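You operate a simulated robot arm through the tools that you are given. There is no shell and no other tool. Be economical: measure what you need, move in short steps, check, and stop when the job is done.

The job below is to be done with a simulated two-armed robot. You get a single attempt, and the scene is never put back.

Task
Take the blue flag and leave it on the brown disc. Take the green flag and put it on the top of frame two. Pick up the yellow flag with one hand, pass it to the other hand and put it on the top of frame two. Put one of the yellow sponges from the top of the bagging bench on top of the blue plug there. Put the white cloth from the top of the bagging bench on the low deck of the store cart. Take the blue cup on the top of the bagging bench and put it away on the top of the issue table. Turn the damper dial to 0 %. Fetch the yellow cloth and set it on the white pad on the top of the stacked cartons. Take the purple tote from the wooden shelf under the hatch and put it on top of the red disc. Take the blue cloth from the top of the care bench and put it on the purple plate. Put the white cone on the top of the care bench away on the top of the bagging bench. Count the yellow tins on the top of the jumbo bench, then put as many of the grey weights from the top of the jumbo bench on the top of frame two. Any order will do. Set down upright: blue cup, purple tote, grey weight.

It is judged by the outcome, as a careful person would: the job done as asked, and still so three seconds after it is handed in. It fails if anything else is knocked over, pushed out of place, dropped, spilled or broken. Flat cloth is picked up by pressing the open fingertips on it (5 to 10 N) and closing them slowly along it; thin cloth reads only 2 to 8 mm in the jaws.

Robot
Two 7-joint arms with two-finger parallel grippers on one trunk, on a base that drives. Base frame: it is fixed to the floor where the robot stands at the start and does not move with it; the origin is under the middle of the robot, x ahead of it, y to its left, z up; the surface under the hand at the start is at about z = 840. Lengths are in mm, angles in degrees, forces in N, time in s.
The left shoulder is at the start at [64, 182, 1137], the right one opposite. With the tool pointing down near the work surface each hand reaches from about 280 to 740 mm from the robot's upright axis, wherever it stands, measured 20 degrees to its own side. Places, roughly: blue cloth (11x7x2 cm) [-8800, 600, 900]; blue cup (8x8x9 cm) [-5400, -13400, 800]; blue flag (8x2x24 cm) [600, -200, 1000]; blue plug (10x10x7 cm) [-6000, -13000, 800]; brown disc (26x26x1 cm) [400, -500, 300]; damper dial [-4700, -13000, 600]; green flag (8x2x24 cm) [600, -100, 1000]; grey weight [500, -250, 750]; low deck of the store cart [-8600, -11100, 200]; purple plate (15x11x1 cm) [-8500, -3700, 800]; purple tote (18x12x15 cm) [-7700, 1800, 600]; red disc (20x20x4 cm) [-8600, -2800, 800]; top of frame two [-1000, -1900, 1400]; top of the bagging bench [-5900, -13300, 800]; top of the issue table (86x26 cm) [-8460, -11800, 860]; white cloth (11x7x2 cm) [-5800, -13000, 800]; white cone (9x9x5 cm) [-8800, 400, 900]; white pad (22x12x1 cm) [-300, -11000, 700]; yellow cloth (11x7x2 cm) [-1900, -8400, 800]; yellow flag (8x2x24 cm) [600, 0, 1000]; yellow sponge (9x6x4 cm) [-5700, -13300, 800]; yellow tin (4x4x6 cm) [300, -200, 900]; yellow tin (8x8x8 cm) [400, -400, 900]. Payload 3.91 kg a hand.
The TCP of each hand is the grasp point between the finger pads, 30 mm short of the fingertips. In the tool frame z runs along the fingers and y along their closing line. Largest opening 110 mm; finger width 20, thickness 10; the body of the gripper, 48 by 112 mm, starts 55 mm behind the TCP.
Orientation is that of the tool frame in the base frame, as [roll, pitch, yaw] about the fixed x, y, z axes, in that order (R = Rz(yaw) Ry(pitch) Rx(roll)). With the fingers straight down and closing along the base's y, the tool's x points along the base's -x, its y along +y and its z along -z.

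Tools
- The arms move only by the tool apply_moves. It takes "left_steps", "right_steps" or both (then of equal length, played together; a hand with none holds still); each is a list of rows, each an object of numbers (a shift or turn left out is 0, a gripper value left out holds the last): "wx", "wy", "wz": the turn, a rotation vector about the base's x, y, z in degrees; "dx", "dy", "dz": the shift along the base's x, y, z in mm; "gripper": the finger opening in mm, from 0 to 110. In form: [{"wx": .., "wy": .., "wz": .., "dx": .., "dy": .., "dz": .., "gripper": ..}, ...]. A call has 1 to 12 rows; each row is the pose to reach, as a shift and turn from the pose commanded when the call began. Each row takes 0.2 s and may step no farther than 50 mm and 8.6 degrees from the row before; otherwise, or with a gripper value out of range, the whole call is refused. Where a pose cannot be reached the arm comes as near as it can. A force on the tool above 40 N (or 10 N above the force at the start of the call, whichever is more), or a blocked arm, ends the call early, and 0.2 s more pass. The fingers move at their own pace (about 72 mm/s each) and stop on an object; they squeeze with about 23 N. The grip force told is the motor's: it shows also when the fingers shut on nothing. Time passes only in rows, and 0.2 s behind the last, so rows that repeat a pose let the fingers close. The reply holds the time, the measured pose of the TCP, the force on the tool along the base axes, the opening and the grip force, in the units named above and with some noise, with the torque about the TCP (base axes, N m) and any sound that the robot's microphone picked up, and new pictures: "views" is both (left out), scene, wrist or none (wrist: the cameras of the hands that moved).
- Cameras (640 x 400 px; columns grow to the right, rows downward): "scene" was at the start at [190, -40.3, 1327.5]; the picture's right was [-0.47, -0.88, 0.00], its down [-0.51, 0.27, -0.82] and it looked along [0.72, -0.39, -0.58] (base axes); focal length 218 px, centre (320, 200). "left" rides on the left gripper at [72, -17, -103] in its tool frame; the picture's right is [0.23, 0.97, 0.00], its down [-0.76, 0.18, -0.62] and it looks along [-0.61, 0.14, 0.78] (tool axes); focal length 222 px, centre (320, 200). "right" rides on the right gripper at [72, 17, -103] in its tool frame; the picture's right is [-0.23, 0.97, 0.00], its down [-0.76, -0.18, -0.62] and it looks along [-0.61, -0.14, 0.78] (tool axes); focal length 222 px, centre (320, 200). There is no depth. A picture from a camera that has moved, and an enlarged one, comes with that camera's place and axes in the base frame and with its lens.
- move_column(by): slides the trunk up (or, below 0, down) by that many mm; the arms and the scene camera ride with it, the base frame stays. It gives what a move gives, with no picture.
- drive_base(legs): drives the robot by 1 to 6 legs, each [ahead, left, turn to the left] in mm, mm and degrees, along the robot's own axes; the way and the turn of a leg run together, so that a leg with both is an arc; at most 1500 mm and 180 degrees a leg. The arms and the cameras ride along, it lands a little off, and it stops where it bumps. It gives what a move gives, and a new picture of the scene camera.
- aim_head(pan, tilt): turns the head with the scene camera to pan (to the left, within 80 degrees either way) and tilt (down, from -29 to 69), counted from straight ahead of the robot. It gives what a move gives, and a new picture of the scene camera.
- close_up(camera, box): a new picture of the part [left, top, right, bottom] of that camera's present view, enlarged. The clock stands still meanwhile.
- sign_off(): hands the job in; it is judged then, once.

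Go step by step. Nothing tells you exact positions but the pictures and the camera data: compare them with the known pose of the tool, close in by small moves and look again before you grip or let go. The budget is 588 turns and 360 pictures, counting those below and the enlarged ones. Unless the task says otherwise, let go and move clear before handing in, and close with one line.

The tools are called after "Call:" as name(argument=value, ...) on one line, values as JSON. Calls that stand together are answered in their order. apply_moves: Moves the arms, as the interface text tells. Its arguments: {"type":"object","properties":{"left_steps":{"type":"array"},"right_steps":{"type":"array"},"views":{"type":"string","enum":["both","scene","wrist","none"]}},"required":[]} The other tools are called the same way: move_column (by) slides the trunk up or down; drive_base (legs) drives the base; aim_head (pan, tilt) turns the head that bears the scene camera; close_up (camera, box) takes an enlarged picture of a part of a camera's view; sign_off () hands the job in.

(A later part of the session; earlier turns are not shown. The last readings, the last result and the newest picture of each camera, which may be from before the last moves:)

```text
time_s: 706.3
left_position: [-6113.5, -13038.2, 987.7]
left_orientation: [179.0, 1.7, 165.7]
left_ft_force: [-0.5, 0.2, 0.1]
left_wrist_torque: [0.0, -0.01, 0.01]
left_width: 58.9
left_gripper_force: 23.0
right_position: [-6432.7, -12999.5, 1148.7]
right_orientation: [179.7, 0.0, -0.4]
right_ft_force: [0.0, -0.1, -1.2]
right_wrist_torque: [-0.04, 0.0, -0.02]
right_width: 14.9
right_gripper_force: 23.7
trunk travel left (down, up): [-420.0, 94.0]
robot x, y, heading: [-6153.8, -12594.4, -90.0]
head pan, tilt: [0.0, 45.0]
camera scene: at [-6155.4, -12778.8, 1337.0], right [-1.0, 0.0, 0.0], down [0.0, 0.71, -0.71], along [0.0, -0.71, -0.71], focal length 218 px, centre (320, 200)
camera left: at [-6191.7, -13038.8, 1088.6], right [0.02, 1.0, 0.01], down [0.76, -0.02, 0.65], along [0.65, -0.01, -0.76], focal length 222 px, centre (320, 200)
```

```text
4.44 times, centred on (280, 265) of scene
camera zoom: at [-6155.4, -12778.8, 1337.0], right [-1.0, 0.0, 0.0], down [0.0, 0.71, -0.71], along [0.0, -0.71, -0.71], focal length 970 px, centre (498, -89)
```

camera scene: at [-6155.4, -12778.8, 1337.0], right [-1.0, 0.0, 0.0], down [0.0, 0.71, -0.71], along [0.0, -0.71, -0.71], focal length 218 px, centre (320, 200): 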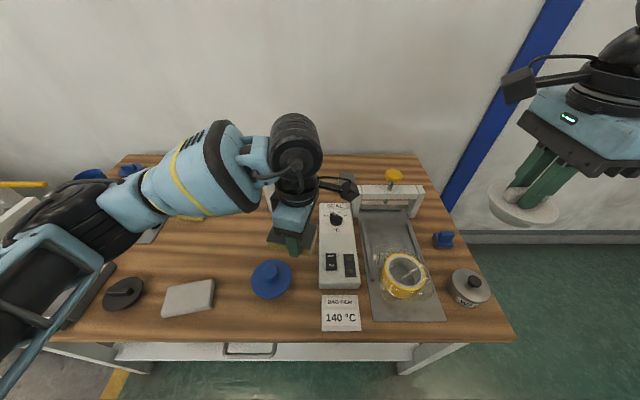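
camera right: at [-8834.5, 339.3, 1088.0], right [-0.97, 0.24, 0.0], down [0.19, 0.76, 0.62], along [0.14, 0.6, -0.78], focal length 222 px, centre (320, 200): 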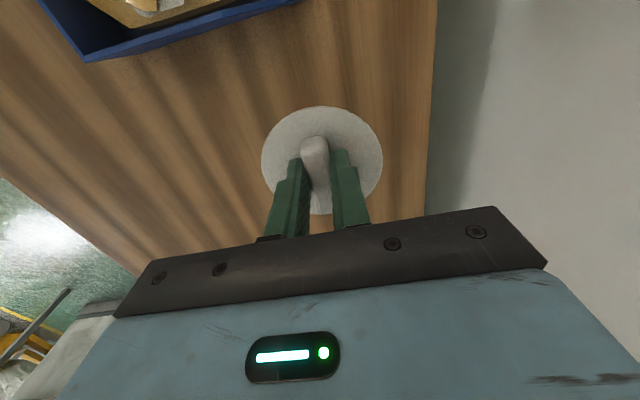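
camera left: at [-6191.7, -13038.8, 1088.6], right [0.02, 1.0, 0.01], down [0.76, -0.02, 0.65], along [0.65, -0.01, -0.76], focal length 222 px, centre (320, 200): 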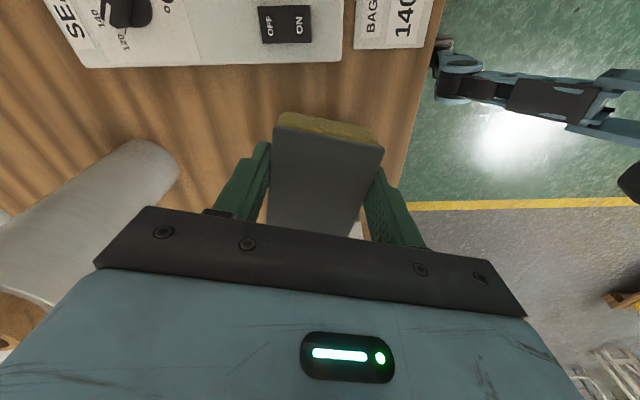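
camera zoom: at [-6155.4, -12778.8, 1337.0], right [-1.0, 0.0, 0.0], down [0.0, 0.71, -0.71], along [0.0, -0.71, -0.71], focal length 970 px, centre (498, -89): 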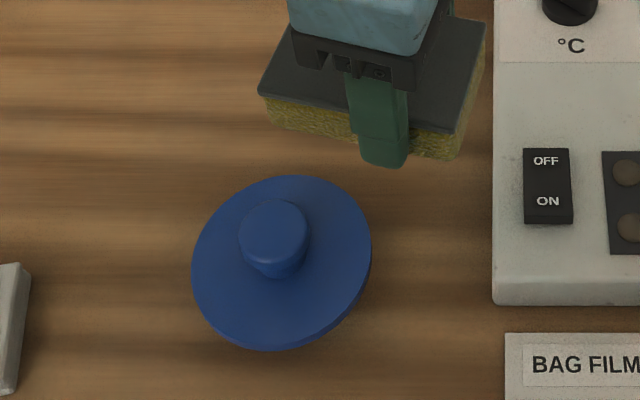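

The knob is at about [-6036, -13023, 850]. I'll move the sponge over it and lower.

Call:
apply_moves(left_steps=[{"dx": 25, "dy": 5}, {"dx": 52, "dy": 11}, {"dx": 77, "dy": 16, "dz": -15}, {"dx": 77, "dy": 16, "dz": -50}, {"dx": 77, "dy": 16, "dz": -75}, {"dx": 77, "dy": 16, "dz": -85}], views="scene")

Call:
close_up(camera="scene", box=[230, 220, 330, 310])

```text
time_s: 707.7
left_position: [-6034.0, -13024.2, 901.7]
left_orientation: [179.0, 1.6, 165.5]
left_ft_force: [0.1, 0.2, -0.1]
left_wrist_torque: [0.0, 0.02, 0.0]
left_width: 59.1
left_gripper_force: 22.6
right_position: [-6431.3, -12997.0, 1149.6]
right_orientation: [179.8, 0.0, -0.4]
right_ft_force: [0.2, -0.2, -0.8]
right_wrist_torque: [0.01, -0.03, 0.0]
right_width: 14.8
right_gripper_force: 23.1
trunk travel left (down, up): [-420.0, 94.0]
robot x, y, heading: [-6152.4, -12598.9, -89.9]
head pan, tilt: [0.0, 45.0]
camera scene: at [-6154.4, -12778.9, 1337.0], right [-1.0, 0.0, 0.0], down [0.0, 0.71, -0.71], along [0.0, -0.71, -0.71], focal length 218 px, centre (320, 200)
```

scene: 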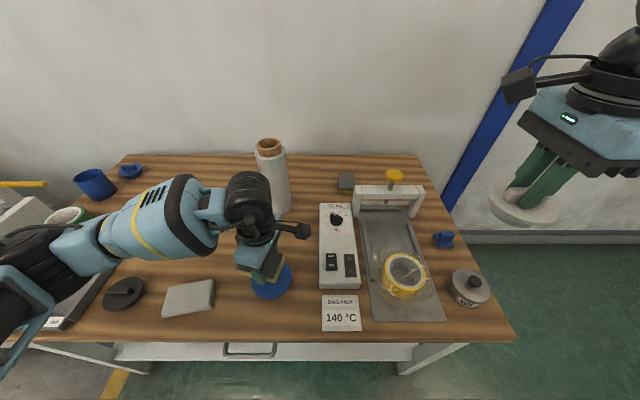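

```text
4.44 times, centred on (280, 265) of scene
camera zoom: at [-6154.4, -12778.9, 1337.0], right [-1.0, 0.0, 0.0], down [0.0, 0.71, -0.71], along [0.0, -0.71, -0.71], focal length 970 px, centre (498, -89)
```

zoom: 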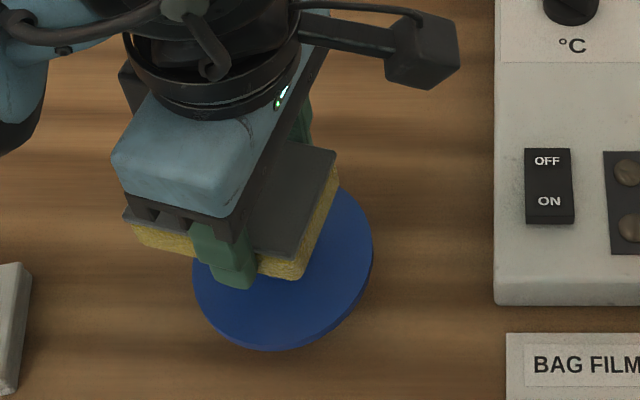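

Slight offset; I'll shift 5 mm, then lower onto the knob until contact.

Call:
apply_moves(left_steps=[{"dx": -5, "dy": -4, "dz": -4}, {"dx": -5, "dy": -4, "dz": -8}, {"dx": -5, "dy": -4, "dz": -12}, {"dx": -5, "dy": -4, "dz": -16}, {"dx": -5, "dy": -4, "dz": -20}, {"dx": -5, "dy": -4, "dz": -24}, {"dx": -5, "dy": -4, "dz": -28}, {"dx": -5, "dy": -4, "dz": -32}], views="none")

```text
time_s: 709.5
left_position: [-6041.0, -13027.3, 872.5]
left_orientation: [179.4, 1.6, 165.6]
left_ft_force: [-2.3, -2.3, 29.6]
left_wrist_torque: [-0.16, 0.09, -0.01]
left_width: 59.1
left_gripper_force: 22.7
right_position: [-6431.9, -12996.1, 1148.9]
right_orientation: [179.6, -0.1, -0.4]
right_ft_force: [-0.5, -0.2, -1.0]
right_wrist_torque: [-0.03, 0.03, -0.02]
right_width: 15.1
right_gripper_force: 22.6
trunk travel left (down, up): [-420.0, 94.0]
robot x, y, heading: [-6152.5, -12592.1, -89.8]
head pan, tilt: [0.0, 45.0]
```

The contact is centred (small torque). I'll ease off, release and rise.

Call:
apply_moves(left_steps=[{"dz": 2}, {"dz": 2.5, "gripper": 66}, {"dz": 2.5, "gripper": 76}, {"dz": 2.5, "gripper": 90}, {"dz": 2.5, "gripper": 90}, {"dz": 25}, {"dz": 60}, {"dz": 100}, {"dz": 140, "dx": 30}, {"dz": 150, "dx": 70, "dy": 20}], views="scene")

```text
time_s: 711.7
left_position: [-5967.4, -13005.9, 1020.7]
left_orientation: [179.1, 1.5, 165.5]
left_ft_force: [1.1, -0.4, 0.1]
left_wrist_torque: [0.01, 0.02, 0.01]
left_width: 90.2
left_gripper_force: 0.2
right_position: [-6430.8, -12997.5, 1148.9]
right_orientation: [179.7, 0.0, -0.5]
right_ft_force: [0.2, -0.1, -1.0]
right_wrist_torque: [-0.05, -0.03, 0.02]
right_width: 15.0
right_gripper_force: 22.8
trunk travel left (down, up): [-420.0, 94.0]
robot x, y, heading: [-6155.1, -12596.0, -90.3]
head pan, tilt: [0.0, 45.0]
camera scene: at [-6153.1, -12778.0, 1337.1], right [-1.0, 0.0, 0.0], down [0.0, 0.71, -0.71], along [0.0, -0.71, -0.71], focal length 218 px, centre (320, 200)
```

scene: 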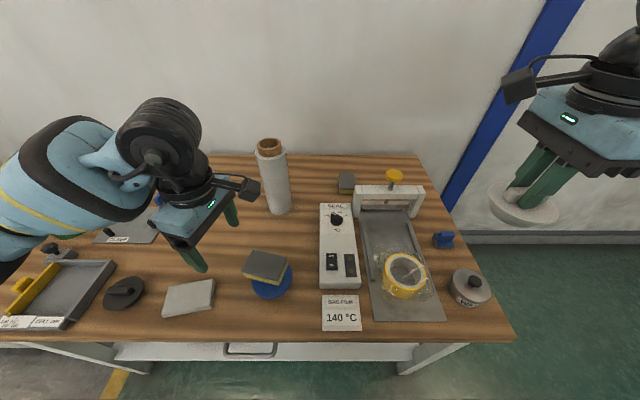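

The sponge sits level on the blue plug. Next I'll place the cone with the right hand on the freed spot, shifting the base left.

Call:
apply_moves(left_steps=[{"dz": 40}, {"dz": 80, "wz": -8}, {"dz": 100, "wz": -16}, {"dz": 100, "wz": -24}, {"dz": 100, "wz": -32}, {"dz": 100, "wz": -40, "dx": 20, "dy": 20}, {"dz": 100, "wz": -48, "dx": 40, "dy": 40}, {"dz": 100, "wz": -56, "dx": 60, "dy": 60}, {"dz": 100, "wz": -64, "dx": 60, "dy": 80}, {"dz": 100, "wz": -72, "dx": 60, "dy": 100}, {"dz": 100, "wz": -78, "dx": 60, "dy": 100}], views="none")

Call:
drive_base(legs=[[0, 545, 0]])

Call:
apply_moves(right_steps=[{"dy": -30, "dz": -20}, {"dy": -60, "dz": -40}, {"dy": -90, "dz": -65}, {"dy": -120, "dz": -95}, {"dy": -145, "dz": -130}, {"dy": -160, "dz": -165}, {"dy": -160, "dz": -205}], views="both")

```text
time_s: 714.1
left_position: [-5910.5, -12907.2, 1118.7]
left_orientation: [179.2, 1.6, 87.4]
left_ft_force: [0.3, -0.8, 0.2]
left_wrist_torque: [-0.05, -0.04, 0.02]
left_width: 90.0
left_gripper_force: 0.0
right_position: [-6431.7, -12998.8, 1148.6]
right_orientation: [179.7, -0.1, -0.4]
right_ft_force: [-0.3, 0.3, 0.5]
right_wrist_torque: [0.03, 0.0, 0.04]
right_width: 14.9
right_gripper_force: 22.9
trunk travel left (down, up): [-420.0, 94.0]
robot x, y, heading: [-6151.3, -12598.1, -89.9]
head pan, tilt: [0.0, 45.0]
```

```text
time_s: 719.4
left_position: [-5364.3, -12904.4, 1119.6]
left_orientation: [179.0, 1.6, 87.9]
left_ft_force: [-0.1, 0.3, -0.1]
left_wrist_torque: [0.01, -0.05, -0.01]
left_width: 89.9
left_gripper_force: 0.2
right_position: [-5886.5, -12997.5, 1148.8]
right_orientation: [179.7, -0.1, -0.1]
right_ft_force: [-0.3, -0.5, -0.2]
right_wrist_torque: [-0.01, 0.03, -0.03]
right_width: 14.7
right_gripper_force: 23.0
trunk travel left (down, up): [-420.0, 94.0]
robot x, y, heading: [-5611.7, -12591.9, -89.5]
head pan, tilt: [0.0, 45.0]
camera scene: at [-5609.2, -12776.7, 1337.0], right [-1.0, -0.01, 0.0], down [0.0, 0.71, -0.71], along [0.0, -0.71, -0.71], focal length 218 px, centre (320, 200)
```

scene: 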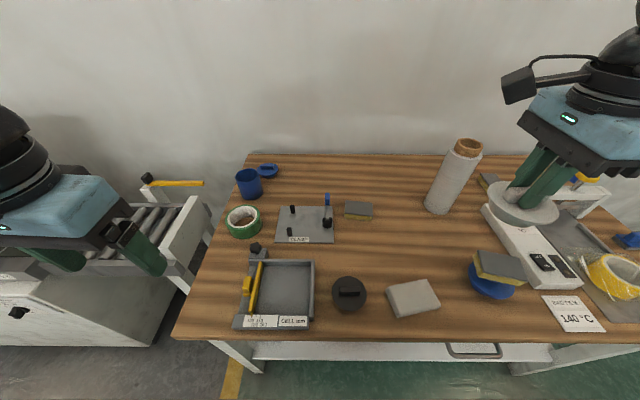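

```text
time_s: 721.0
left_position: [-5364.4, -12904.1, 1119.4]
left_orientation: [179.0, 1.6, 87.9]
left_ft_force: [-0.1, 0.1, 0.4]
left_wrist_torque: [0.02, 0.0, 0.0]
left_width: 89.9
left_gripper_force: 0.1
right_position: [-5884.7, -13157.4, 943.3]
right_orientation: [179.7, -0.1, 0.0]
right_ft_force: [-1.0, 0.4, -0.4]
right_wrist_torque: [0.01, -0.01, 0.01]
right_width: 15.2
right_gripper_force: 23.4
trunk travel left (down, up): [-420.0, 94.0]
robot x, y, heading: [-5610.0, -12593.1, -89.5]
head pan, tilt: [0.0, 45.0]
camera scene: at [-5609.5, -12777.1, 1336.9], right [-1.0, -0.01, 0.0], down [0.0, 0.71, -0.71], along [0.0, -0.71, -0.71], focal length 218 px, centre (320, 200)
camera right: at [-5814.2, -13173.8, 1046.9], right [-0.23, -0.97, 0.0], down [-0.76, 0.18, 0.62], along [-0.61, 0.14, -0.78], focal length 222 px, centre (320, 200)
```

scene: 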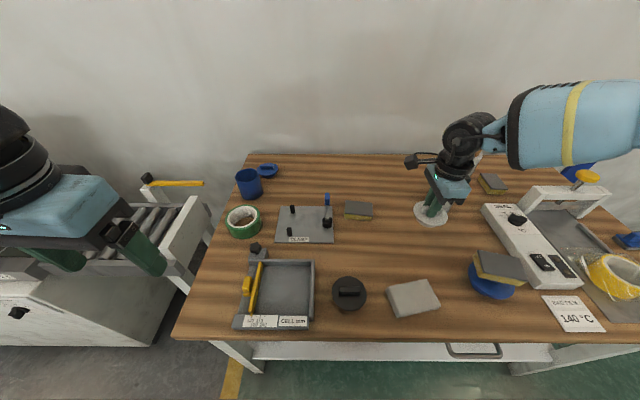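
right: 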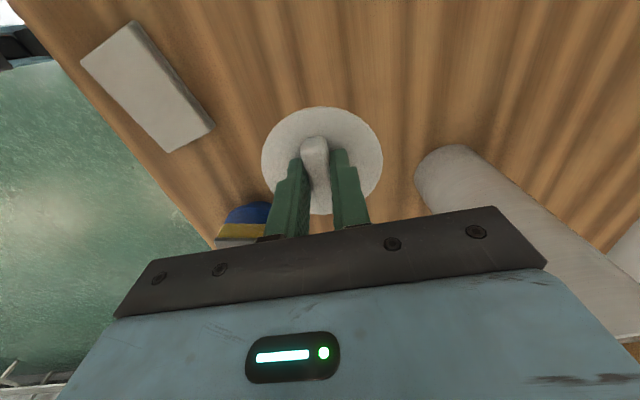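

The spot is free, so lowering the cone to contact.

Call:
apply_moves(right_steps=[{"dz": -35}, {"dz": -65}, {"dz": -80}, {"dz": -86}, {"dz": -91}, {"dz": -95}, {"dz": -99}, {"dz": -103}, {"dz": -107}, {"dz": -111}], views="none")

```text
time_s: 723.2
left_position: [-5363.9, -12902.5, 1119.6]
left_orientation: [179.1, 1.6, 87.9]
left_ft_force: [-0.2, 0.2, 0.6]
left_wrist_torque: [0.0, -0.02, 0.01]
left_width: 90.2
left_gripper_force: 0.0
right_position: [-5885.3, -13156.7, 836.0]
right_orientation: [179.5, 0.0, -0.1]
right_ft_force: [-2.3, 3.0, 17.6]
right_wrist_torque: [0.36, 0.25, 0.05]
right_width: 14.9
right_gripper_force: 23.1
trunk travel left (down, up): [-420.0, 94.0]
robot x, y, heading: [-5607.4, -12589.0, -89.8]
head pan, tilt: [0.0, 45.0]
```

Contact. I'll release the cone and rise, then line up with the white cloth, rotating about 14° to match it.

Call:
apply_moves(right_steps=[{"dz": 1.5, "gripper": 30}, {"dz": 1.5, "gripper": 50}, {"dz": 1.5, "gripper": 50}, {"dz": 30}, {"dz": 70}, {"dz": 110}, {"dz": 140, "dy": 30, "dx": 5, "gripper": 100}, {"dz": 150, "dy": 70, "dx": 15, "wz": 5}, {"dz": 150, "dy": 110, "dx": 30, "wz": 10}, {"dz": 150, "dy": 145, "dx": 45, "wz": 14}, {"dz": 130, "dy": 171, "dx": 53, "wz": 14}], views="wrist")

```text
time_s: 725.6
left_position: [-5364.3, -12904.2, 1119.4]
left_orientation: [179.1, 1.6, 87.9]
left_ft_force: [0.0, -0.2, -1.3]
left_wrist_torque: [-0.01, 0.0, -0.01]
left_width: 89.9
left_gripper_force: 0.0
right_position: [-5831.2, -12985.9, 962.6]
right_orientation: [179.7, -0.1, 13.9]
right_ft_force: [-0.2, -0.6, 0.2]
right_wrist_torque: [-0.01, -0.01, 0.0]
right_width: 99.9
right_gripper_force: 0.2
trunk travel left (down, up): [-420.0, 94.0]
robot x, y, heading: [-5612.0, -12590.7, -89.7]
head pan, tilt: [0.0, 45.0]
camera right: at [-5757.1, -12984.0, 1066.4], right [0.01, -1.0, 0.0], down [-0.78, -0.01, 0.62], along [-0.62, -0.01, -0.78], focal length 222 px, centre (320, 200)
```

right: 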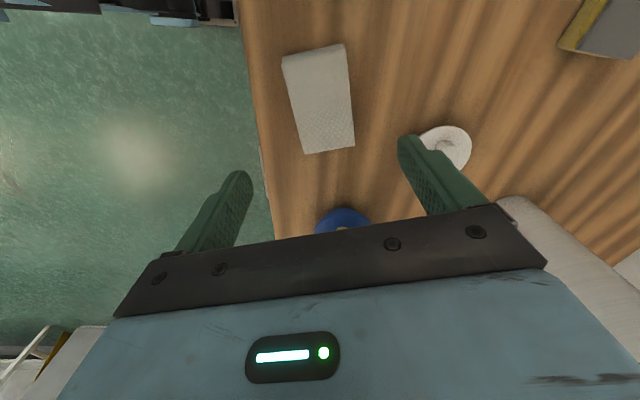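

Aligned. I'll lower to the bench, then close on the cloth's sides.

Call:
apply_moves(right_steps=[{"dz": -40}, {"dz": -80}, {"dz": -115}, {"dz": -135}, {"dz": -142}, {"dz": -146}, {"dz": -150}, {"dz": -153}, {"dz": -156}], views="none")

Call:
apply_moves(right_steps=[{"dz": 2, "gripper": 85}, {"dz": 2, "gripper": 72}, {"dz": 2, "gripper": 60}, {"dz": 2, "gripper": 48}, {"dz": 2, "gripper": 36}, {"dz": 2, "gripper": 30}, {"dz": 2, "gripper": 30}], views="wrist")

```text
time_s: 727.6
left_position: [-5364.9, -12903.8, 1120.1]
left_orientation: [179.1, 1.7, 87.8]
left_ft_force: [-0.3, -0.2, -0.1]
left_wrist_torque: [-0.03, 0.01, 0.02]
left_width: 89.9
left_gripper_force: 0.2
right_position: [-5832.4, -12987.7, 810.0]
right_orientation: [179.4, 0.1, 13.9]
right_ft_force: [-3.6, 3.6, 27.8]
right_wrist_torque: [1.67, 0.44, 0.18]
right_width: 102.0
right_gripper_force: 2.0
trunk travel left (down, up): [-420.0, 94.0]
robot x, y, heading: [-5608.5, -12594.3, -89.7]
head pan, tilt: [0.0, 45.0]
stopped in row 9 (right hand): the force on the tool passed its limit at 45 N (the readings are from after the stop); the commanded pose is now the measured one
```

```text
time_s: 729.2
left_position: [-5365.3, -12905.0, 1118.3]
left_orientation: [179.0, 1.7, 87.8]
left_ft_force: [-0.6, -0.4, 0.7]
left_wrist_torque: [-0.03, 0.01, 0.0]
left_width: 89.9
left_gripper_force: 0.0
right_position: [-5831.6, -12987.5, 810.4]
right_orientation: [179.5, 0.1, 13.9]
right_ft_force: [0.3, 0.1, 0.4]
right_wrist_torque: [-0.01, 0.02, 0.01]
right_width: 67.3
right_gripper_force: 23.0
trunk travel left (down, up): [-420.0, 94.0]
robot x, y, heading: [-5609.7, -12592.6, -89.4]
head pan, tilt: [0.0, 45.0]
camera right: at [-5758.5, -12986.3, 914.2], right [0.01, -1.0, 0.01], down [-0.78, -0.01, 0.62], along [-0.62, -0.01, -0.78], focal length 222 px, centre (320, 200)
```

right: 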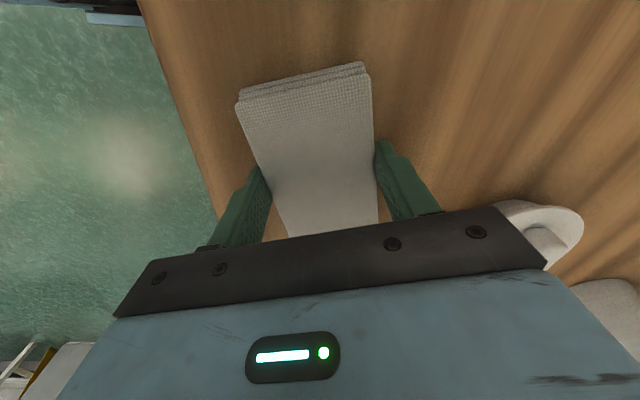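

The white cloth is gripped, and I'll lift it. The blue cup is far back, so I'll pitch the left hand forward to extend reach and move the base up to the bench.

Call:
apply_moves(right_steps=[{"dz": 20}, {"dz": 60}, {"dz": 105}, {"dz": 150}, {"dz": 195}, {"dz": 240}, {"dz": 270, "dy": 20}, {"dz": 290, "dy": 50}], left_steps=[{"wx": -5}, {"wx": -10}, {"wx": -15}, {"wx": -20}, {"wx": -25}, {"wx": -30}, {"wx": -35}, {"wx": -40, "gripper": 105}], views="none")

Call:
drive_base(legs=[[45, 60, 0]])

```text
time_s: 731.0
left_position: [-5370.0, -12977.3, 1173.4]
left_orientation: [177.1, 41.6, 87.0]
left_ft_force: [0.6, -0.4, -0.4]
left_wrist_torque: [-0.01, -0.02, 0.02]
left_width: 104.8
left_gripper_force: 0.0
left hand out of reach, approached as far as the arm can: row 3, 4, 5, 6, 7, 8
right_position: [-5831.3, -12937.3, 1099.0]
right_orientation: [179.7, 0.0, 14.0]
right_ft_force: [-0.5, -0.6, 0.2]
right_wrist_torque: [-0.02, -0.02, -0.04]
right_width: 67.3
right_gripper_force: 22.8
trunk travel left (down, up): [-420.0, 94.0]
robot x, y, heading: [-5607.7, -12592.8, -89.6]
head pan, tilt: [0.0, 45.0]
```

```text
time_s: 732.2
left_position: [-5309.4, -13022.5, 1172.7]
left_orientation: [177.3, 41.6, 87.2]
left_ft_force: [0.1, 0.6, -0.4]
left_wrist_torque: [-0.02, -0.01, -0.02]
left_width: 105.2
left_gripper_force: 0.1
right_position: [-5770.9, -12982.3, 1099.8]
right_orientation: [179.4, 0.0, 13.9]
right_ft_force: [-0.1, -0.8, -0.5]
right_wrist_torque: [0.0, 0.03, -0.01]
right_width: 67.1
right_gripper_force: 23.0
trunk travel left (down, up): [-420.0, 94.0]
robot x, y, heading: [-5549.3, -12635.3, -89.4]
head pan, tilt: [0.0, 45.0]
camera scene: at [-5549.4, -12820.3, 1337.0], right [-1.0, -0.01, 0.0], down [0.0, 0.71, -0.71], along [0.0, -0.71, -0.71], focal length 218 px, centre (320, 200)
```

scene: 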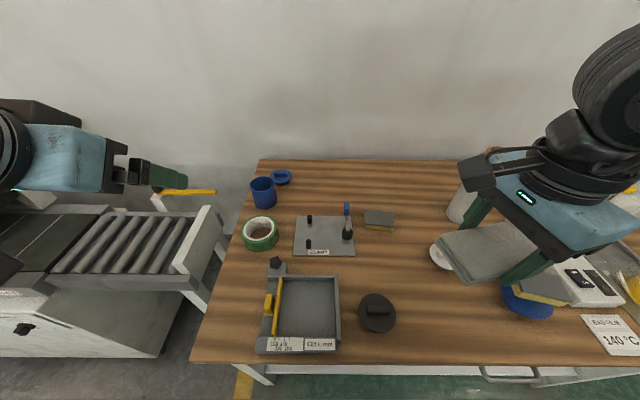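

Call:
apply_moves(left_steps=[{"dx": -6, "dy": -30, "dz": -20}, {"dx": -12, "dy": -60, "dz": -40}, {"dx": -18, "dy": -90, "dz": -60}, {"dx": -24, "dy": -120, "dz": -85}, {"dx": -30, "dy": -150, "dz": -110}, {"dx": -36, "dy": -180, "dz": -135}, {"dx": -42, "dy": -205, "dz": -165}, {"dx": -48, "dy": -225, "dz": -195}, {"dx": -48, "dy": -240, "dz": -215}], views="wrist")

```text
time_s: 734.2
left_position: [-5358.6, -13262.8, 959.7]
left_orientation: [177.2, 41.5, 87.1]
left_ft_force: [-0.2, 0.1, -0.1]
left_wrist_torque: [-0.01, -0.01, 0.02]
left_width: 105.0
left_gripper_force: 0.0
right_position: [-5770.6, -12983.0, 1099.1]
right_orientation: [179.5, 0.0, 13.9]
right_ft_force: [-0.3, 0.1, -0.6]
right_wrist_torque: [0.01, 0.02, 0.01]
right_width: 67.0
right_gripper_force: 22.8
trunk travel left (down, up): [-420.0, 94.0]
robot x, y, heading: [-5549.1, -12633.2, -89.5]
head pan, tilt: [0.0, 45.0]
camera left: at [-5373.8, -13140.4, 987.6], right [0.98, 0.15, -0.11], down [0.14, -0.16, 0.98], along [0.13, -0.98, -0.18], focal length 222 px, centre (320, 200)
```

left: 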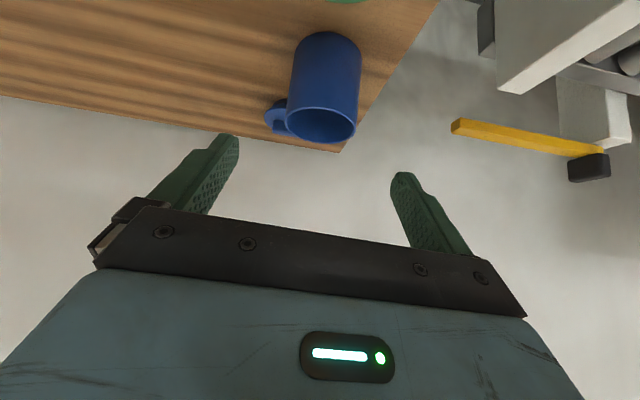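

The cup's handle points toward -x, so I'll pinch the opposite (+x) wall: one finger inside, one outside. I'll shift over and set a moderate opening first.

Call:
apply_moves(left_steps=[{"dx": 20, "gripper": 50}, {"dx": 37, "gripper": 46}, {"dx": 37, "dy": -15, "dz": -20}, {"dx": 37, "dy": -30, "dz": -40}, {"dx": 37, "dy": -42, "dz": -56}], views="wrist")

```text
time_s: 735.5
left_position: [-5322.3, -13306.1, 900.7]
left_orientation: [177.2, 41.4, 87.1]
left_ft_force: [1.3, -0.6, 0.6]
left_wrist_torque: [0.05, 0.02, 0.03]
left_width: 46.1
left_gripper_force: 0.0
right_position: [-5772.1, -12982.4, 1098.6]
right_orientation: [179.6, -0.1, 13.9]
right_ft_force: [0.6, -0.8, -0.7]
right_wrist_torque: [-0.01, 0.01, 0.0]
right_width: 66.9
right_gripper_force: 22.9
trunk travel left (down, up): [-420.0, 94.0]
robot x, y, heading: [-5546.6, -12638.9, -89.7]
head pan, tilt: [0.0, 45.0]
camera left: at [-5337.3, -13183.0, 929.2], right [0.98, 0.15, -0.11], down [0.14, -0.16, 0.98], along [0.13, -0.98, -0.18], focal length 222 px, centre (320, 200)
```

left: 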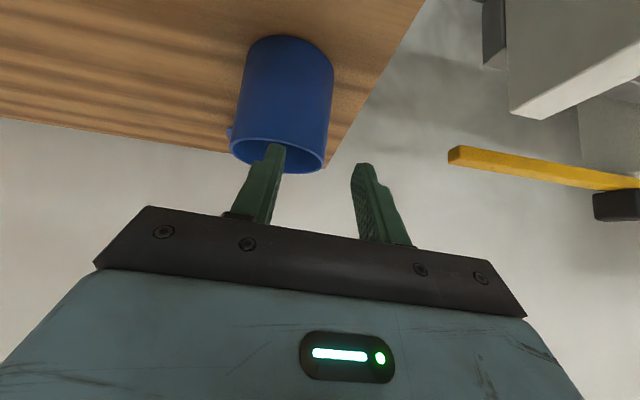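

The wall is between the fingers. Advancing along the finger direction.

Call:
apply_moves(left_steps=[{"dy": -12, "dz": -15}, {"dy": -24, "dz": -30}, {"dy": -34, "dz": -42}, {"dy": -41, "dz": -51}], views="wrist")

```text
time_s: 736.5
left_position: [-5319.1, -13345.1, 850.8]
left_orientation: [177.1, 41.5, 87.2]
left_ft_force: [0.0, -0.2, -0.7]
left_wrist_torque: [0.05, 0.0, 0.0]
left_width: 45.8
left_gripper_force: 0.1
right_position: [-5772.8, -12983.0, 1099.5]
right_orientation: [179.6, 0.1, 14.0]
right_ft_force: [0.2, -0.4, 0.0]
right_wrist_torque: [0.02, -0.01, 0.0]
right_width: 67.1
right_gripper_force: 22.9
trunk travel left (down, up): [-420.0, 94.0]
robot x, y, heading: [-5547.9, -12634.3, -89.7]
head pan, tilt: [0.0, 45.0]
camera left: at [-5336.5, -13222.9, 879.9], right [0.98, 0.15, -0.11], down [0.14, -0.16, 0.98], along [0.13, -0.98, -0.18], focal length 222 px, centre (320, 200)
```

left: 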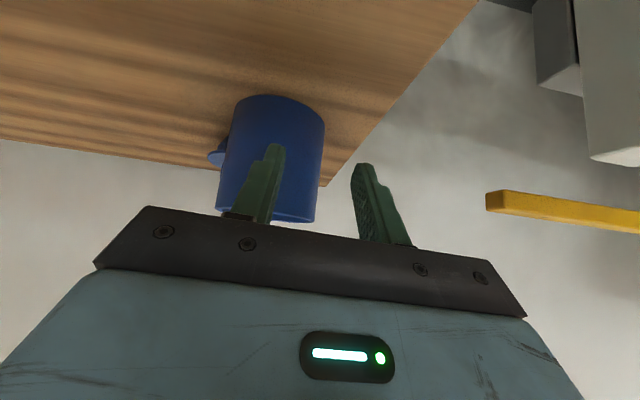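

The finger is still in front of the cup, whose centre is farther back (about [-5352, -13412]). I'll rise, go further and come down again.

Call:
apply_moves(left_steps=[{"dy": 10, "dz": 25}, {"dy": 10, "dz": 60}, {"dy": -20, "dz": 72, "dx": 5}, {"dy": -50, "dz": 66, "dx": 8}, {"dy": -62, "dz": 58, "dx": 8}], views="wrist")

```text
time_s: 737.6
left_position: [-5311.5, -13405.2, 910.3]
left_orientation: [177.2, 41.5, 87.1]
left_ft_force: [0.2, 0.0, 0.4]
left_wrist_torque: [0.03, 0.0, 0.0]
left_width: 46.0
left_gripper_force: 0.1
right_position: [-5770.5, -12983.0, 1099.8]
right_orientation: [179.5, 0.0, 14.0]
right_ft_force: [0.7, 0.4, -1.2]
right_wrist_torque: [-0.03, -0.01, -0.01]
right_width: 67.0
right_gripper_force: 23.3
trunk travel left (down, up): [-420.0, 94.0]
robot x, y, heading: [-5551.7, -12636.4, -89.7]
head pan, tilt: [0.0, 45.0]
camera left: at [-5328.4, -13283.3, 938.9], right [0.98, 0.15, -0.11], down [0.14, -0.16, 0.98], along [0.13, -0.98, -0.18], focal length 222 px, centre (320, 200)
```

left: 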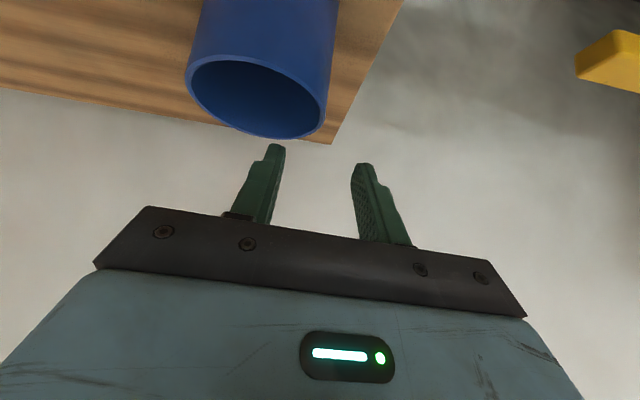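

Now the rim is clear: centre [-5354, -13399], height 865. Descending straight over the +x wall.

Call:
apply_moves(left_steps=[{"dx": -3, "dy": 5, "dz": -15}, {"dx": -3, "dy": 6, "dz": -30}, {"dx": -3, "dy": 6, "dz": -45}, {"dx": -3, "dy": 6, "dz": -57}], views="wrist")

```text
time_s: 738.6
left_position: [-5315.9, -13400.1, 853.4]
left_orientation: [177.2, 41.5, 87.1]
left_ft_force: [-0.2, 0.3, 1.3]
left_wrist_torque: [0.04, 0.04, -0.01]
left_width: 45.9
left_gripper_force: 0.0
right_position: [-5772.4, -12981.6, 1099.6]
right_orientation: [179.6, -0.1, 13.9]
right_ft_force: [-0.3, -0.3, 0.0]
right_wrist_torque: [0.05, -0.03, -0.02]
right_width: 66.8
right_gripper_force: 22.9
trunk travel left (down, up): [-420.0, 94.0]
robot x, y, heading: [-5549.8, -12635.0, -89.5]
head pan, tilt: [0.0, 45.0]
camera left: at [-5332.3, -13277.7, 882.4], right [0.98, 0.15, -0.11], down [0.14, -0.16, 0.98], along [0.13, -0.98, -0.18], focal length 222 px, centre (320, 200)
```

left: 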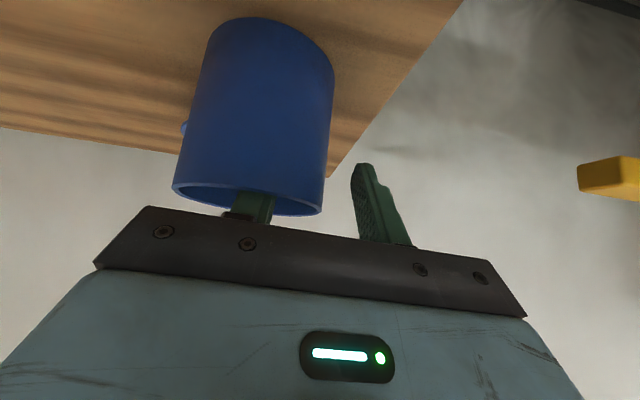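

One finger is inside the cup and one outside. I'll go a little lower and close.

Call:
apply_moves(left_steps=[{"dz": -6}, {"dz": -6, "gripper": 30}, {"dz": -6, "gripper": 15}, {"dz": -6, "gripper": 0}, {"dz": -6, "gripper": 0}, {"dz": -6, "gripper": 0}], views="wrist")

```text
time_s: 740.0
left_position: [-5317.0, -13399.2, 849.1]
left_orientation: [177.2, 41.7, 87.1]
left_ft_force: [-2.2, -0.2, 7.9]
left_wrist_torque: [0.19, 0.32, 0.07]
left_width: 13.7
left_gripper_force: 22.9
right_position: [-5772.7, -12981.9, 1100.4]
right_orientation: [179.4, 0.0, 13.9]
right_ft_force: [0.0, 0.3, 0.1]
right_wrist_torque: [0.01, -0.02, -0.01]
right_width: 66.7
right_gripper_force: 23.1
trunk travel left (down, up): [-420.0, 94.0]
robot x, y, heading: [-5549.7, -12635.6, -89.8]
head pan, tilt: [0.0, 45.0]
camera left: at [-5333.1, -13277.8, 877.3], right [0.98, 0.15, -0.12], down [0.14, -0.16, 0.98], along [0.13, -0.98, -0.18], focal length 222 px, centre (320, 200)
```

left: 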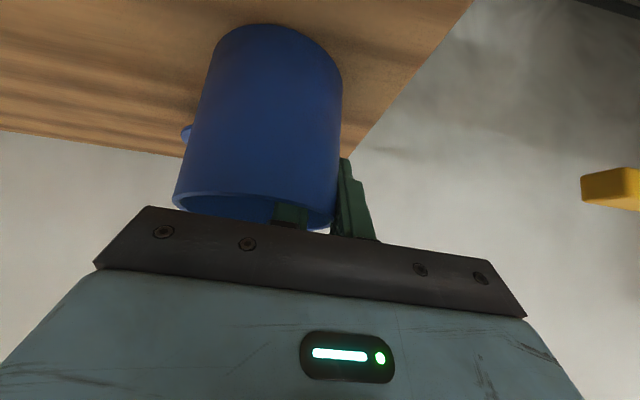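

Gripped. I'll lift gently.

Call:
apply_moves(left_steps=[{"dz": 10}, {"dz": 25}, {"dz": 45}, {"dz": 70}, {"dz": 95}, {"dz": 120, "dy": 15}, {"dz": 140, "dy": 40}, {"dz": 150, "dy": 75}, {"dz": 155, "dy": 115}], views="both")

```text
time_s: 742.0
left_position: [-5315.3, -13285.4, 1002.7]
left_orientation: [177.3, 41.7, 87.1]
left_ft_force: [-1.4, -0.1, -0.7]
left_wrist_torque: [0.0, -0.02, 0.0]
left_width: 12.0
left_gripper_force: 23.4
right_position: [-5770.8, -12980.4, 1098.8]
right_orientation: [179.5, 0.0, 13.9]
right_ft_force: [0.6, 0.0, 0.1]
right_wrist_torque: [0.01, 0.0, -0.02]
right_width: 67.1
right_gripper_force: 23.5
trunk travel left (down, up): [-420.0, 94.0]
robot x, y, heading: [-5550.3, -12633.3, -89.4]
head pan, tilt: [0.0, 45.0]
camera scene: at [-5549.0, -12819.6, 1337.1], right [-1.0, -0.01, 0.0], down [0.0, 0.71, -0.71], along [0.0, -0.71, -0.71], focal length 218 px, centre (320, 200)
camera left: at [-5331.2, -13162.7, 1031.0], right [0.98, 0.15, -0.12], down [0.14, -0.16, 0.98], along [0.13, -0.98, -0.18], focal length 222 px, centre (320, 200)
```

scene: 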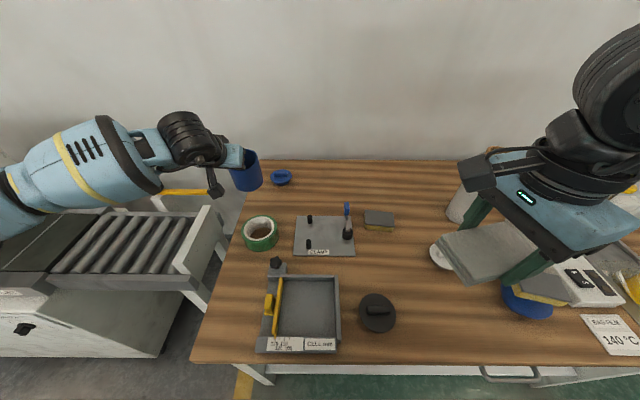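
left: 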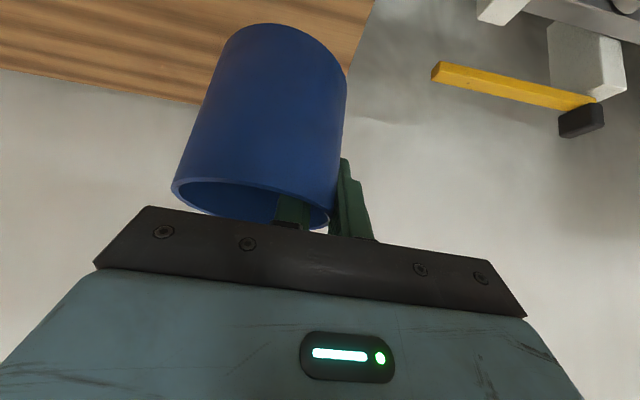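

The cup is held upright. I'll retract it and drive to the issue table and store cart.

Call:
apply_moves(left_steps=[{"dy": 30, "dz": 15}, {"dy": 65, "dz": 30}, {"dy": 100, "dz": 45}, {"dy": 135, "dz": 60}, {"dy": 165, "dz": 70}], right_steps=[{"dz": 10}, {"dz": 20}, {"dz": 20}, {"dz": 20}, {"dz": 20}], views="none")

Call:
drive_base(legs=[[-450, 0, 0], [0, 0, -90], [1300, 0, 0], [800, -620, 0]])

```text
time_s: 743.2
left_position: [-5316.8, -13121.0, 1069.8]
left_orientation: [177.2, 41.5, 87.1]
left_ft_force: [-0.1, 0.0, -1.2]
left_wrist_torque: [0.01, -0.02, 0.04]
left_width: 11.7
left_gripper_force: 23.2
right_position: [-5771.7, -12982.3, 1119.5]
right_orientation: [179.6, 0.0, 13.9]
right_ft_force: [-0.5, 0.3, -1.4]
right_wrist_torque: [0.01, -0.01, -0.02]
right_width: 67.0
right_gripper_force: 23.3
trunk travel left (down, up): [-420.0, 94.0]
robot x, y, heading: [-5548.8, -12634.8, -89.7]
head pan, tilt: [0.0, 45.0]
```

```text
time_s: 761.4
left_position: [-8135.0, -11800.5, 1069.6]
left_orientation: [177.2, 41.4, -3.7]
left_ft_force: [-0.6, -0.8, -0.7]
left_wrist_torque: [-0.04, -0.04, -0.03]
left_width: 10.7
left_gripper_force: 23.4
right_position: [-7990.3, -11348.0, 1119.7]
right_orientation: [179.5, -0.1, -76.8]
right_ft_force: [-0.5, 0.1, 0.0]
right_wrist_torque: [-0.01, 0.02, 0.0]
right_width: 66.9
right_gripper_force: 23.4
trunk travel left (down, up): [-420.0, 94.0]
robot x, y, heading: [-7647.4, -11578.0, 179.9]
head pan, tilt: [0.0, 45.0]
camera scene: at [-7835.1, -11572.8, 1337.0], right [0.01, 1.0, 0.0], down [0.71, 0.0, -0.71], along [-0.71, 0.0, -0.71], focal length 218 px, centre (320, 200)
```

scene: 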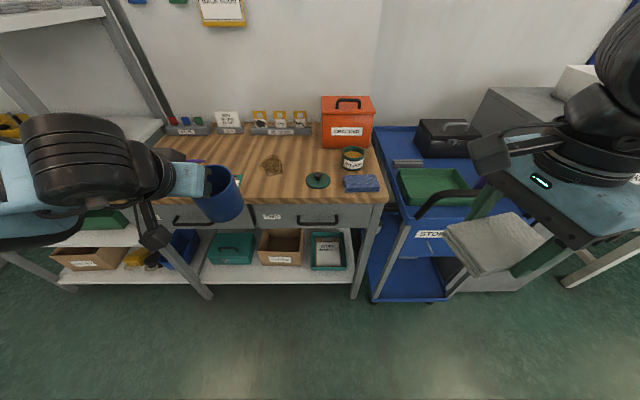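

The issue table has a free spot around [-8355, -11685], and the store cart is next to it on the right. I'll move in with the cup.

Call:
drive_base(legs=[[220, -70, 0]])

Call:
apply_moves(left_steps=[{"dz": -25, "dy": 3}, {"dz": -50, "dy": 6}, {"dz": -75, "dy": 8}, {"dz": -95, "dy": 8}], views="both")

```text
time_s: 763.1
left_position: [-8349.1, -11731.4, 1070.9]
left_orientation: [177.1, 41.5, -3.7]
left_ft_force: [-0.9, 0.2, -1.1]
left_wrist_torque: [-0.02, -0.05, 0.0]
left_width: 10.4
left_gripper_force: 22.9
right_position: [-8205.7, -11279.0, 1119.0]
right_orientation: [179.5, 0.0, -76.7]
right_ft_force: [-0.7, 0.9, -0.1]
right_wrist_torque: [0.01, 0.0, -0.01]
right_width: 67.1
right_gripper_force: 23.2
trunk travel left (down, up): [-420.0, 94.0]
robot x, y, heading: [-7860.2, -11504.2, 179.7]
head pan, tilt: [0.0, 45.0]
camera scene: at [-8048.3, -11502.3, 1337.0], right [0.0, 1.0, 0.0], down [0.71, 0.0, -0.71], along [-0.71, 0.0, -0.71], focal length 218 px, centre (320, 200)
```

scene: 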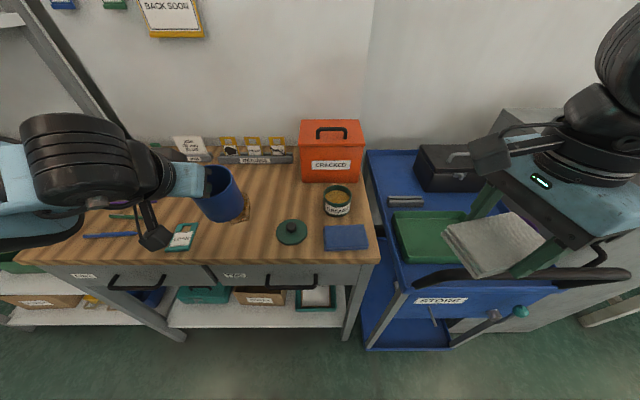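

```text
time_s: 764.1
left_position: [-8348.3, -11722.0, 976.4]
left_orientation: [177.3, 41.4, -3.4]
left_ft_force: [0.1, -0.3, 0.0]
left_wrist_torque: [0.01, 0.02, -0.02]
left_width: 10.8
left_gripper_force: 22.6
right_position: [-8206.4, -11277.7, 1119.5]
right_orientation: [179.5, 0.0, -76.7]
right_ft_force: [0.4, 0.2, -0.2]
right_wrist_torque: [0.01, -0.02, 0.01]
right_width: 66.9
right_gripper_force: 23.3
trunk travel left (down, up): [-420.0, 94.0]
robot x, y, heading: [-7861.0, -11503.7, 179.9]
head pan, tilt: [0.0, 45.0]
camera scene: at [-8048.2, -11502.5, 1337.0], right [0.0, 1.0, 0.0], down [0.71, 0.0, -0.71], along [-0.71, 0.0, -0.71], focal length 218 px, centre (320, 200)
camera left: at [-8225.3, -11709.1, 1005.2], right [0.14, -0.98, -0.11], down [-0.16, -0.14, 0.98], along [-0.98, -0.12, -0.18], focal length 222 px, centre (320, 200)
```

scene: 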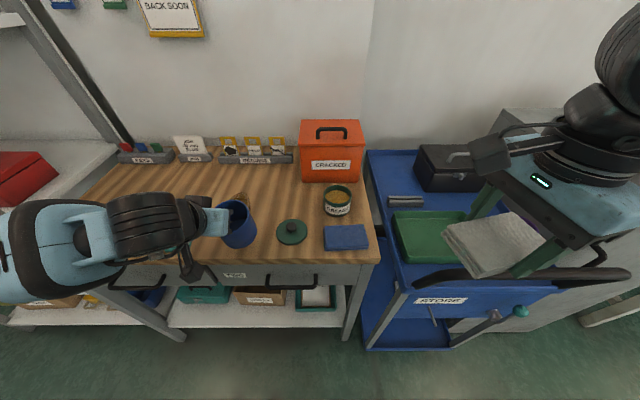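
left: 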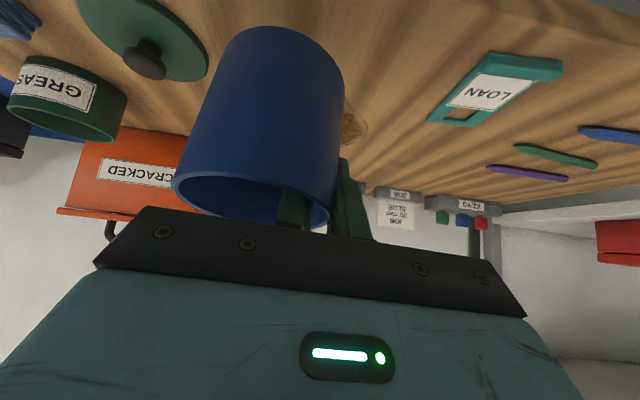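

The cup must go further in from the edge. I'll shift 45 mm inward and lower to contact.

Call:
apply_moves(left_steps=[{"dx": -20, "dy": -2}, {"dx": -45, "dy": -4}, {"dx": -45, "dy": -4, "dz": -20}, {"dx": -45, "dy": -4, "dz": -32}, {"dx": -45, "dy": -4, "dz": -38}, {"dx": -45, "dy": -4, "dz": -42}, {"dx": -45, "dy": -4, "dz": -46}, {"dx": -45, "dy": -4, "dz": -50}, {"dx": -45, "dy": -4, "dz": -54}, {"dx": -45, "dy": -4, "dz": -58}], views="none")

```text
time_s: 766.4
left_position: [-8392.9, -11727.1, 918.6]
left_orientation: [177.1, 41.8, -3.4]
left_ft_force: [1.8, -5.1, 23.8]
left_wrist_torque: [0.47, -0.6, -0.13]
left_width: 13.7
left_gripper_force: 23.5
right_position: [-8203.4, -11277.5, 1120.0]
right_orientation: [179.4, -0.1, -76.7]
right_ft_force: [0.5, 0.9, -0.7]
right_wrist_torque: [0.0, 0.03, -0.03]
right_width: 67.2
right_gripper_force: 23.1
trunk travel left (down, up): [-420.0, 94.0]
robot x, y, heading: [-7861.1, -11503.3, 179.7]
head pan, tilt: [0.0, 45.0]
```

Contact, and the cup has straightened itself. Releasing and rising straight up.

Call:
apply_moves(left_steps=[{"dz": 2}, {"dz": 2, "gripper": 28}, {"dz": 2, "gripper": 42}, {"dz": 2, "gripper": 42}, {"dz": 25}, {"dz": 55}, {"dz": 85}, {"dz": 110, "dx": 20}, {"dz": 130, "dx": 60}, {"dz": 140, "dx": 105}], views="scene")

```text
time_s: 768.5
left_position: [-8297.4, -11724.9, 1059.5]
left_orientation: [177.0, 41.5, -3.5]
left_ft_force: [-0.1, 0.6, -1.2]
left_wrist_torque: [0.02, -0.02, 0.02]
left_width: 42.1
left_gripper_force: 0.0
left hand out of reach, approached as far as the arm can: row 10
right_position: [-8203.6, -11278.9, 1118.4]
right_orientation: [179.5, 0.0, -76.7]
right_ft_force: [-0.6, 0.5, 0.0]
right_wrist_torque: [0.02, 0.03, 0.04]
right_width: 67.1
right_gripper_force: 23.2
trunk travel left (down, up): [-420.0, 94.0]
robot x, y, heading: [-7863.7, -11505.9, 179.6]
head pan, tilt: [0.0, 45.0]
camera scene: at [-8047.8, -11502.2, 1337.0], right [0.0, 1.0, 0.0], down [0.71, 0.0, -0.71], along [-0.71, 0.0, -0.71], focal length 218 px, centre (320, 200)
```

scene: 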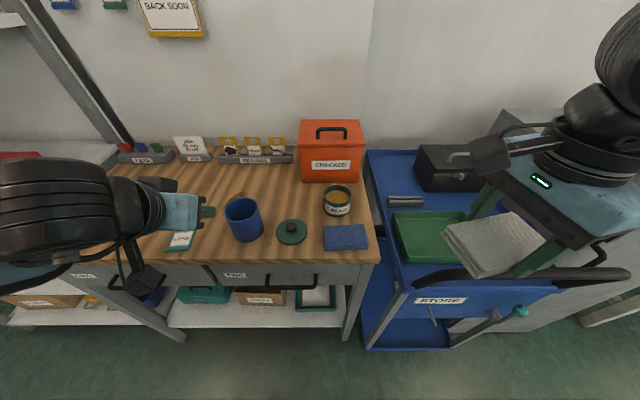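

The cup stands on the issue table. I'll look closer at the cart's low deck.

Call:
close_up(camera="scene", box=[340, 190, 640, 380])

```text
2.11 times, centred on (490, 285) of scene
camera zoom: at [-8047.8, -11502.2, 1337.0], right [0.0, 1.0, 0.0], down [0.71, 0.0, -0.71], along [-0.71, 0.0, -0.71], focal length 460 px, centre (-38, 21)
```

zoom: 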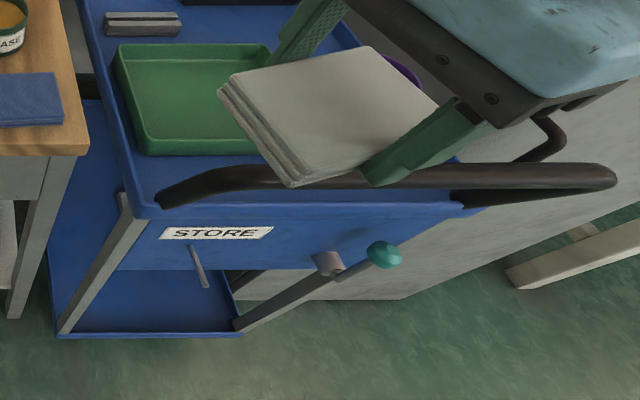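

The low deck opens at the front (edge near x -8262, deck about z 190, opening up to z 618). I'll back off, tidy the left hand, and lower the trunk.

Call:
drive_base(legs=[[-280, -130, 0]])

Call:
apply_moves(left_steps=[{"wy": -6, "dy": -10}, {"wy": -12, "dy": -20}, {"wy": -18, "dy": -30}, {"wy": -24, "dy": -40}, {"wy": -30, "dy": -50}, {"wy": -36, "dy": -60}, {"wy": -41, "dy": -70}, {"wy": -41, "dy": -80}], right_steps=[{"dz": -20}, {"dz": -40}, {"dz": -60}, {"dz": -80}, {"dz": -100}, {"dz": -120}, {"dz": -140}, {"dz": -160}], views="none")

Call:
move_column(by=-400)

```text
time_s: 770.6
left_position: [-8014.8, -11596.6, 1060.4]
left_orientation: [177.2, 41.5, -3.3]
left_ft_force: [0.2, 0.0, -0.3]
left_wrist_torque: [0.02, -0.06, -0.01]
left_width: 41.7
left_gripper_force: 0.1
right_position: [-7923.1, -11150.1, 1118.5]
right_orientation: [179.4, 0.0, -76.4]
right_ft_force: [0.6, -0.2, -0.7]
right_wrist_torque: [-0.02, -0.01, 0.0]
right_width: 66.9
right_gripper_force: 23.2
trunk travel left (down, up): [-420.0, 94.0]
robot x, y, heading: [-7578.9, -11373.3, 180.0]
head pan, tilt: [0.0, 45.0]
camera scene: at [-7765.5, -11373.7, 1337.0], right [0.0, 1.0, 0.0], down [0.71, 0.0, -0.71], along [-0.71, 0.0, -0.71], focal length 218 px, centre (320, 200)
```

scene: 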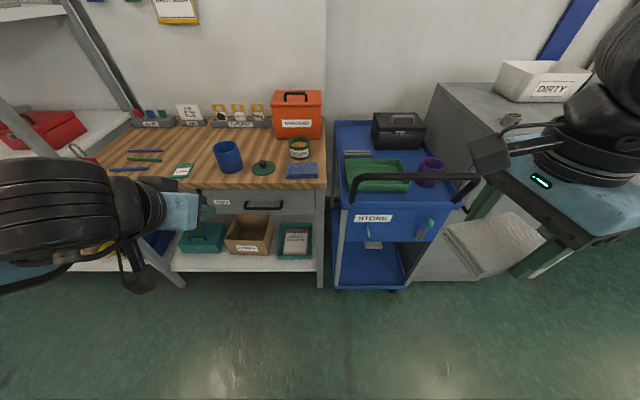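

```text
time_s: 772.5
left_position: [-8014.9, -11677.8, 1058.5]
left_orientation: [179.4, 0.4, -2.5]
left_ft_force: [0.1, -0.5, 0.1]
left_wrist_torque: [-0.04, -0.02, -0.05]
left_width: 41.7
left_gripper_force: 0.1
right_position: [-7924.0, -11150.7, 958.9]
right_orientation: [179.5, 0.1, -76.5]
right_ft_force: [-0.6, -0.6, -0.2]
right_wrist_torque: [0.02, 0.0, 0.02]
right_width: 66.9
right_gripper_force: 23.2
trunk travel left (down, up): [-420.0, 94.0]
robot x, y, heading: [-7577.9, -11378.7, 179.8]
head pan, tilt: [0.0, 45.0]
```

```text
time_s: 776.3
left_position: [-8013.5, -11677.8, 659.7]
left_orientation: [179.3, 0.5, -2.5]
left_ft_force: [-0.4, 1.4, 0.0]
left_wrist_torque: [0.0, -0.07, 0.02]
left_width: 41.8
left_gripper_force: 0.1
right_position: [-7941.9, -11150.6, 505.1]
right_orientation: [-169.1, -2.8, -76.7]
right_ft_force: [0.2, -0.6, -0.8]
right_wrist_torque: [-0.01, 0.0, 0.03]
right_width: 66.9
right_gripper_force: 23.0
trunk travel left (down, up): [-20.0, 494.0]
robot x, y, heading: [-7579.7, -11376.2, 179.8]
head pan, tilt: [0.0, 45.0]
```

I'll lower the right hand in front of the cart and tilt it forward about 20°.

Call:
apply_moves(right_steps=[{"dz": -35, "wy": 4}, {"dz": -70, "wy": 8}, {"dz": -105, "wy": 12}, {"dz": -140, "wy": 16}, {"dz": -175, "wy": 20, "dy": 10}, {"dz": -205, "wy": 24, "dy": 25}, {"dz": -225, "wy": 28, "dy": 40}], views="none")

```text
time_s: 777.9
left_position: [-8015.0, -11678.6, 659.9]
left_orientation: [179.4, 0.5, -2.5]
left_ft_force: [0.3, 0.5, 0.2]
left_wrist_torque: [0.02, 0.01, 0.0]
left_width: 42.3
left_gripper_force: 0.1
right_position: [-7961.9, -11114.7, 290.8]
right_orientation: [164.2, 3.9, -77.0]
right_ft_force: [0.3, -0.3, -0.9]
right_wrist_torque: [0.0, -0.01, -0.01]
right_width: 66.8
right_gripper_force: 23.4
right hand out of reach, approached as far as the arm can: row 7
trunk travel left (down, up): [-20.0, 494.0]
robot x, y, heading: [-7581.5, -11378.1, 179.9]
head pan, tilt: [0.0, 45.0]
```

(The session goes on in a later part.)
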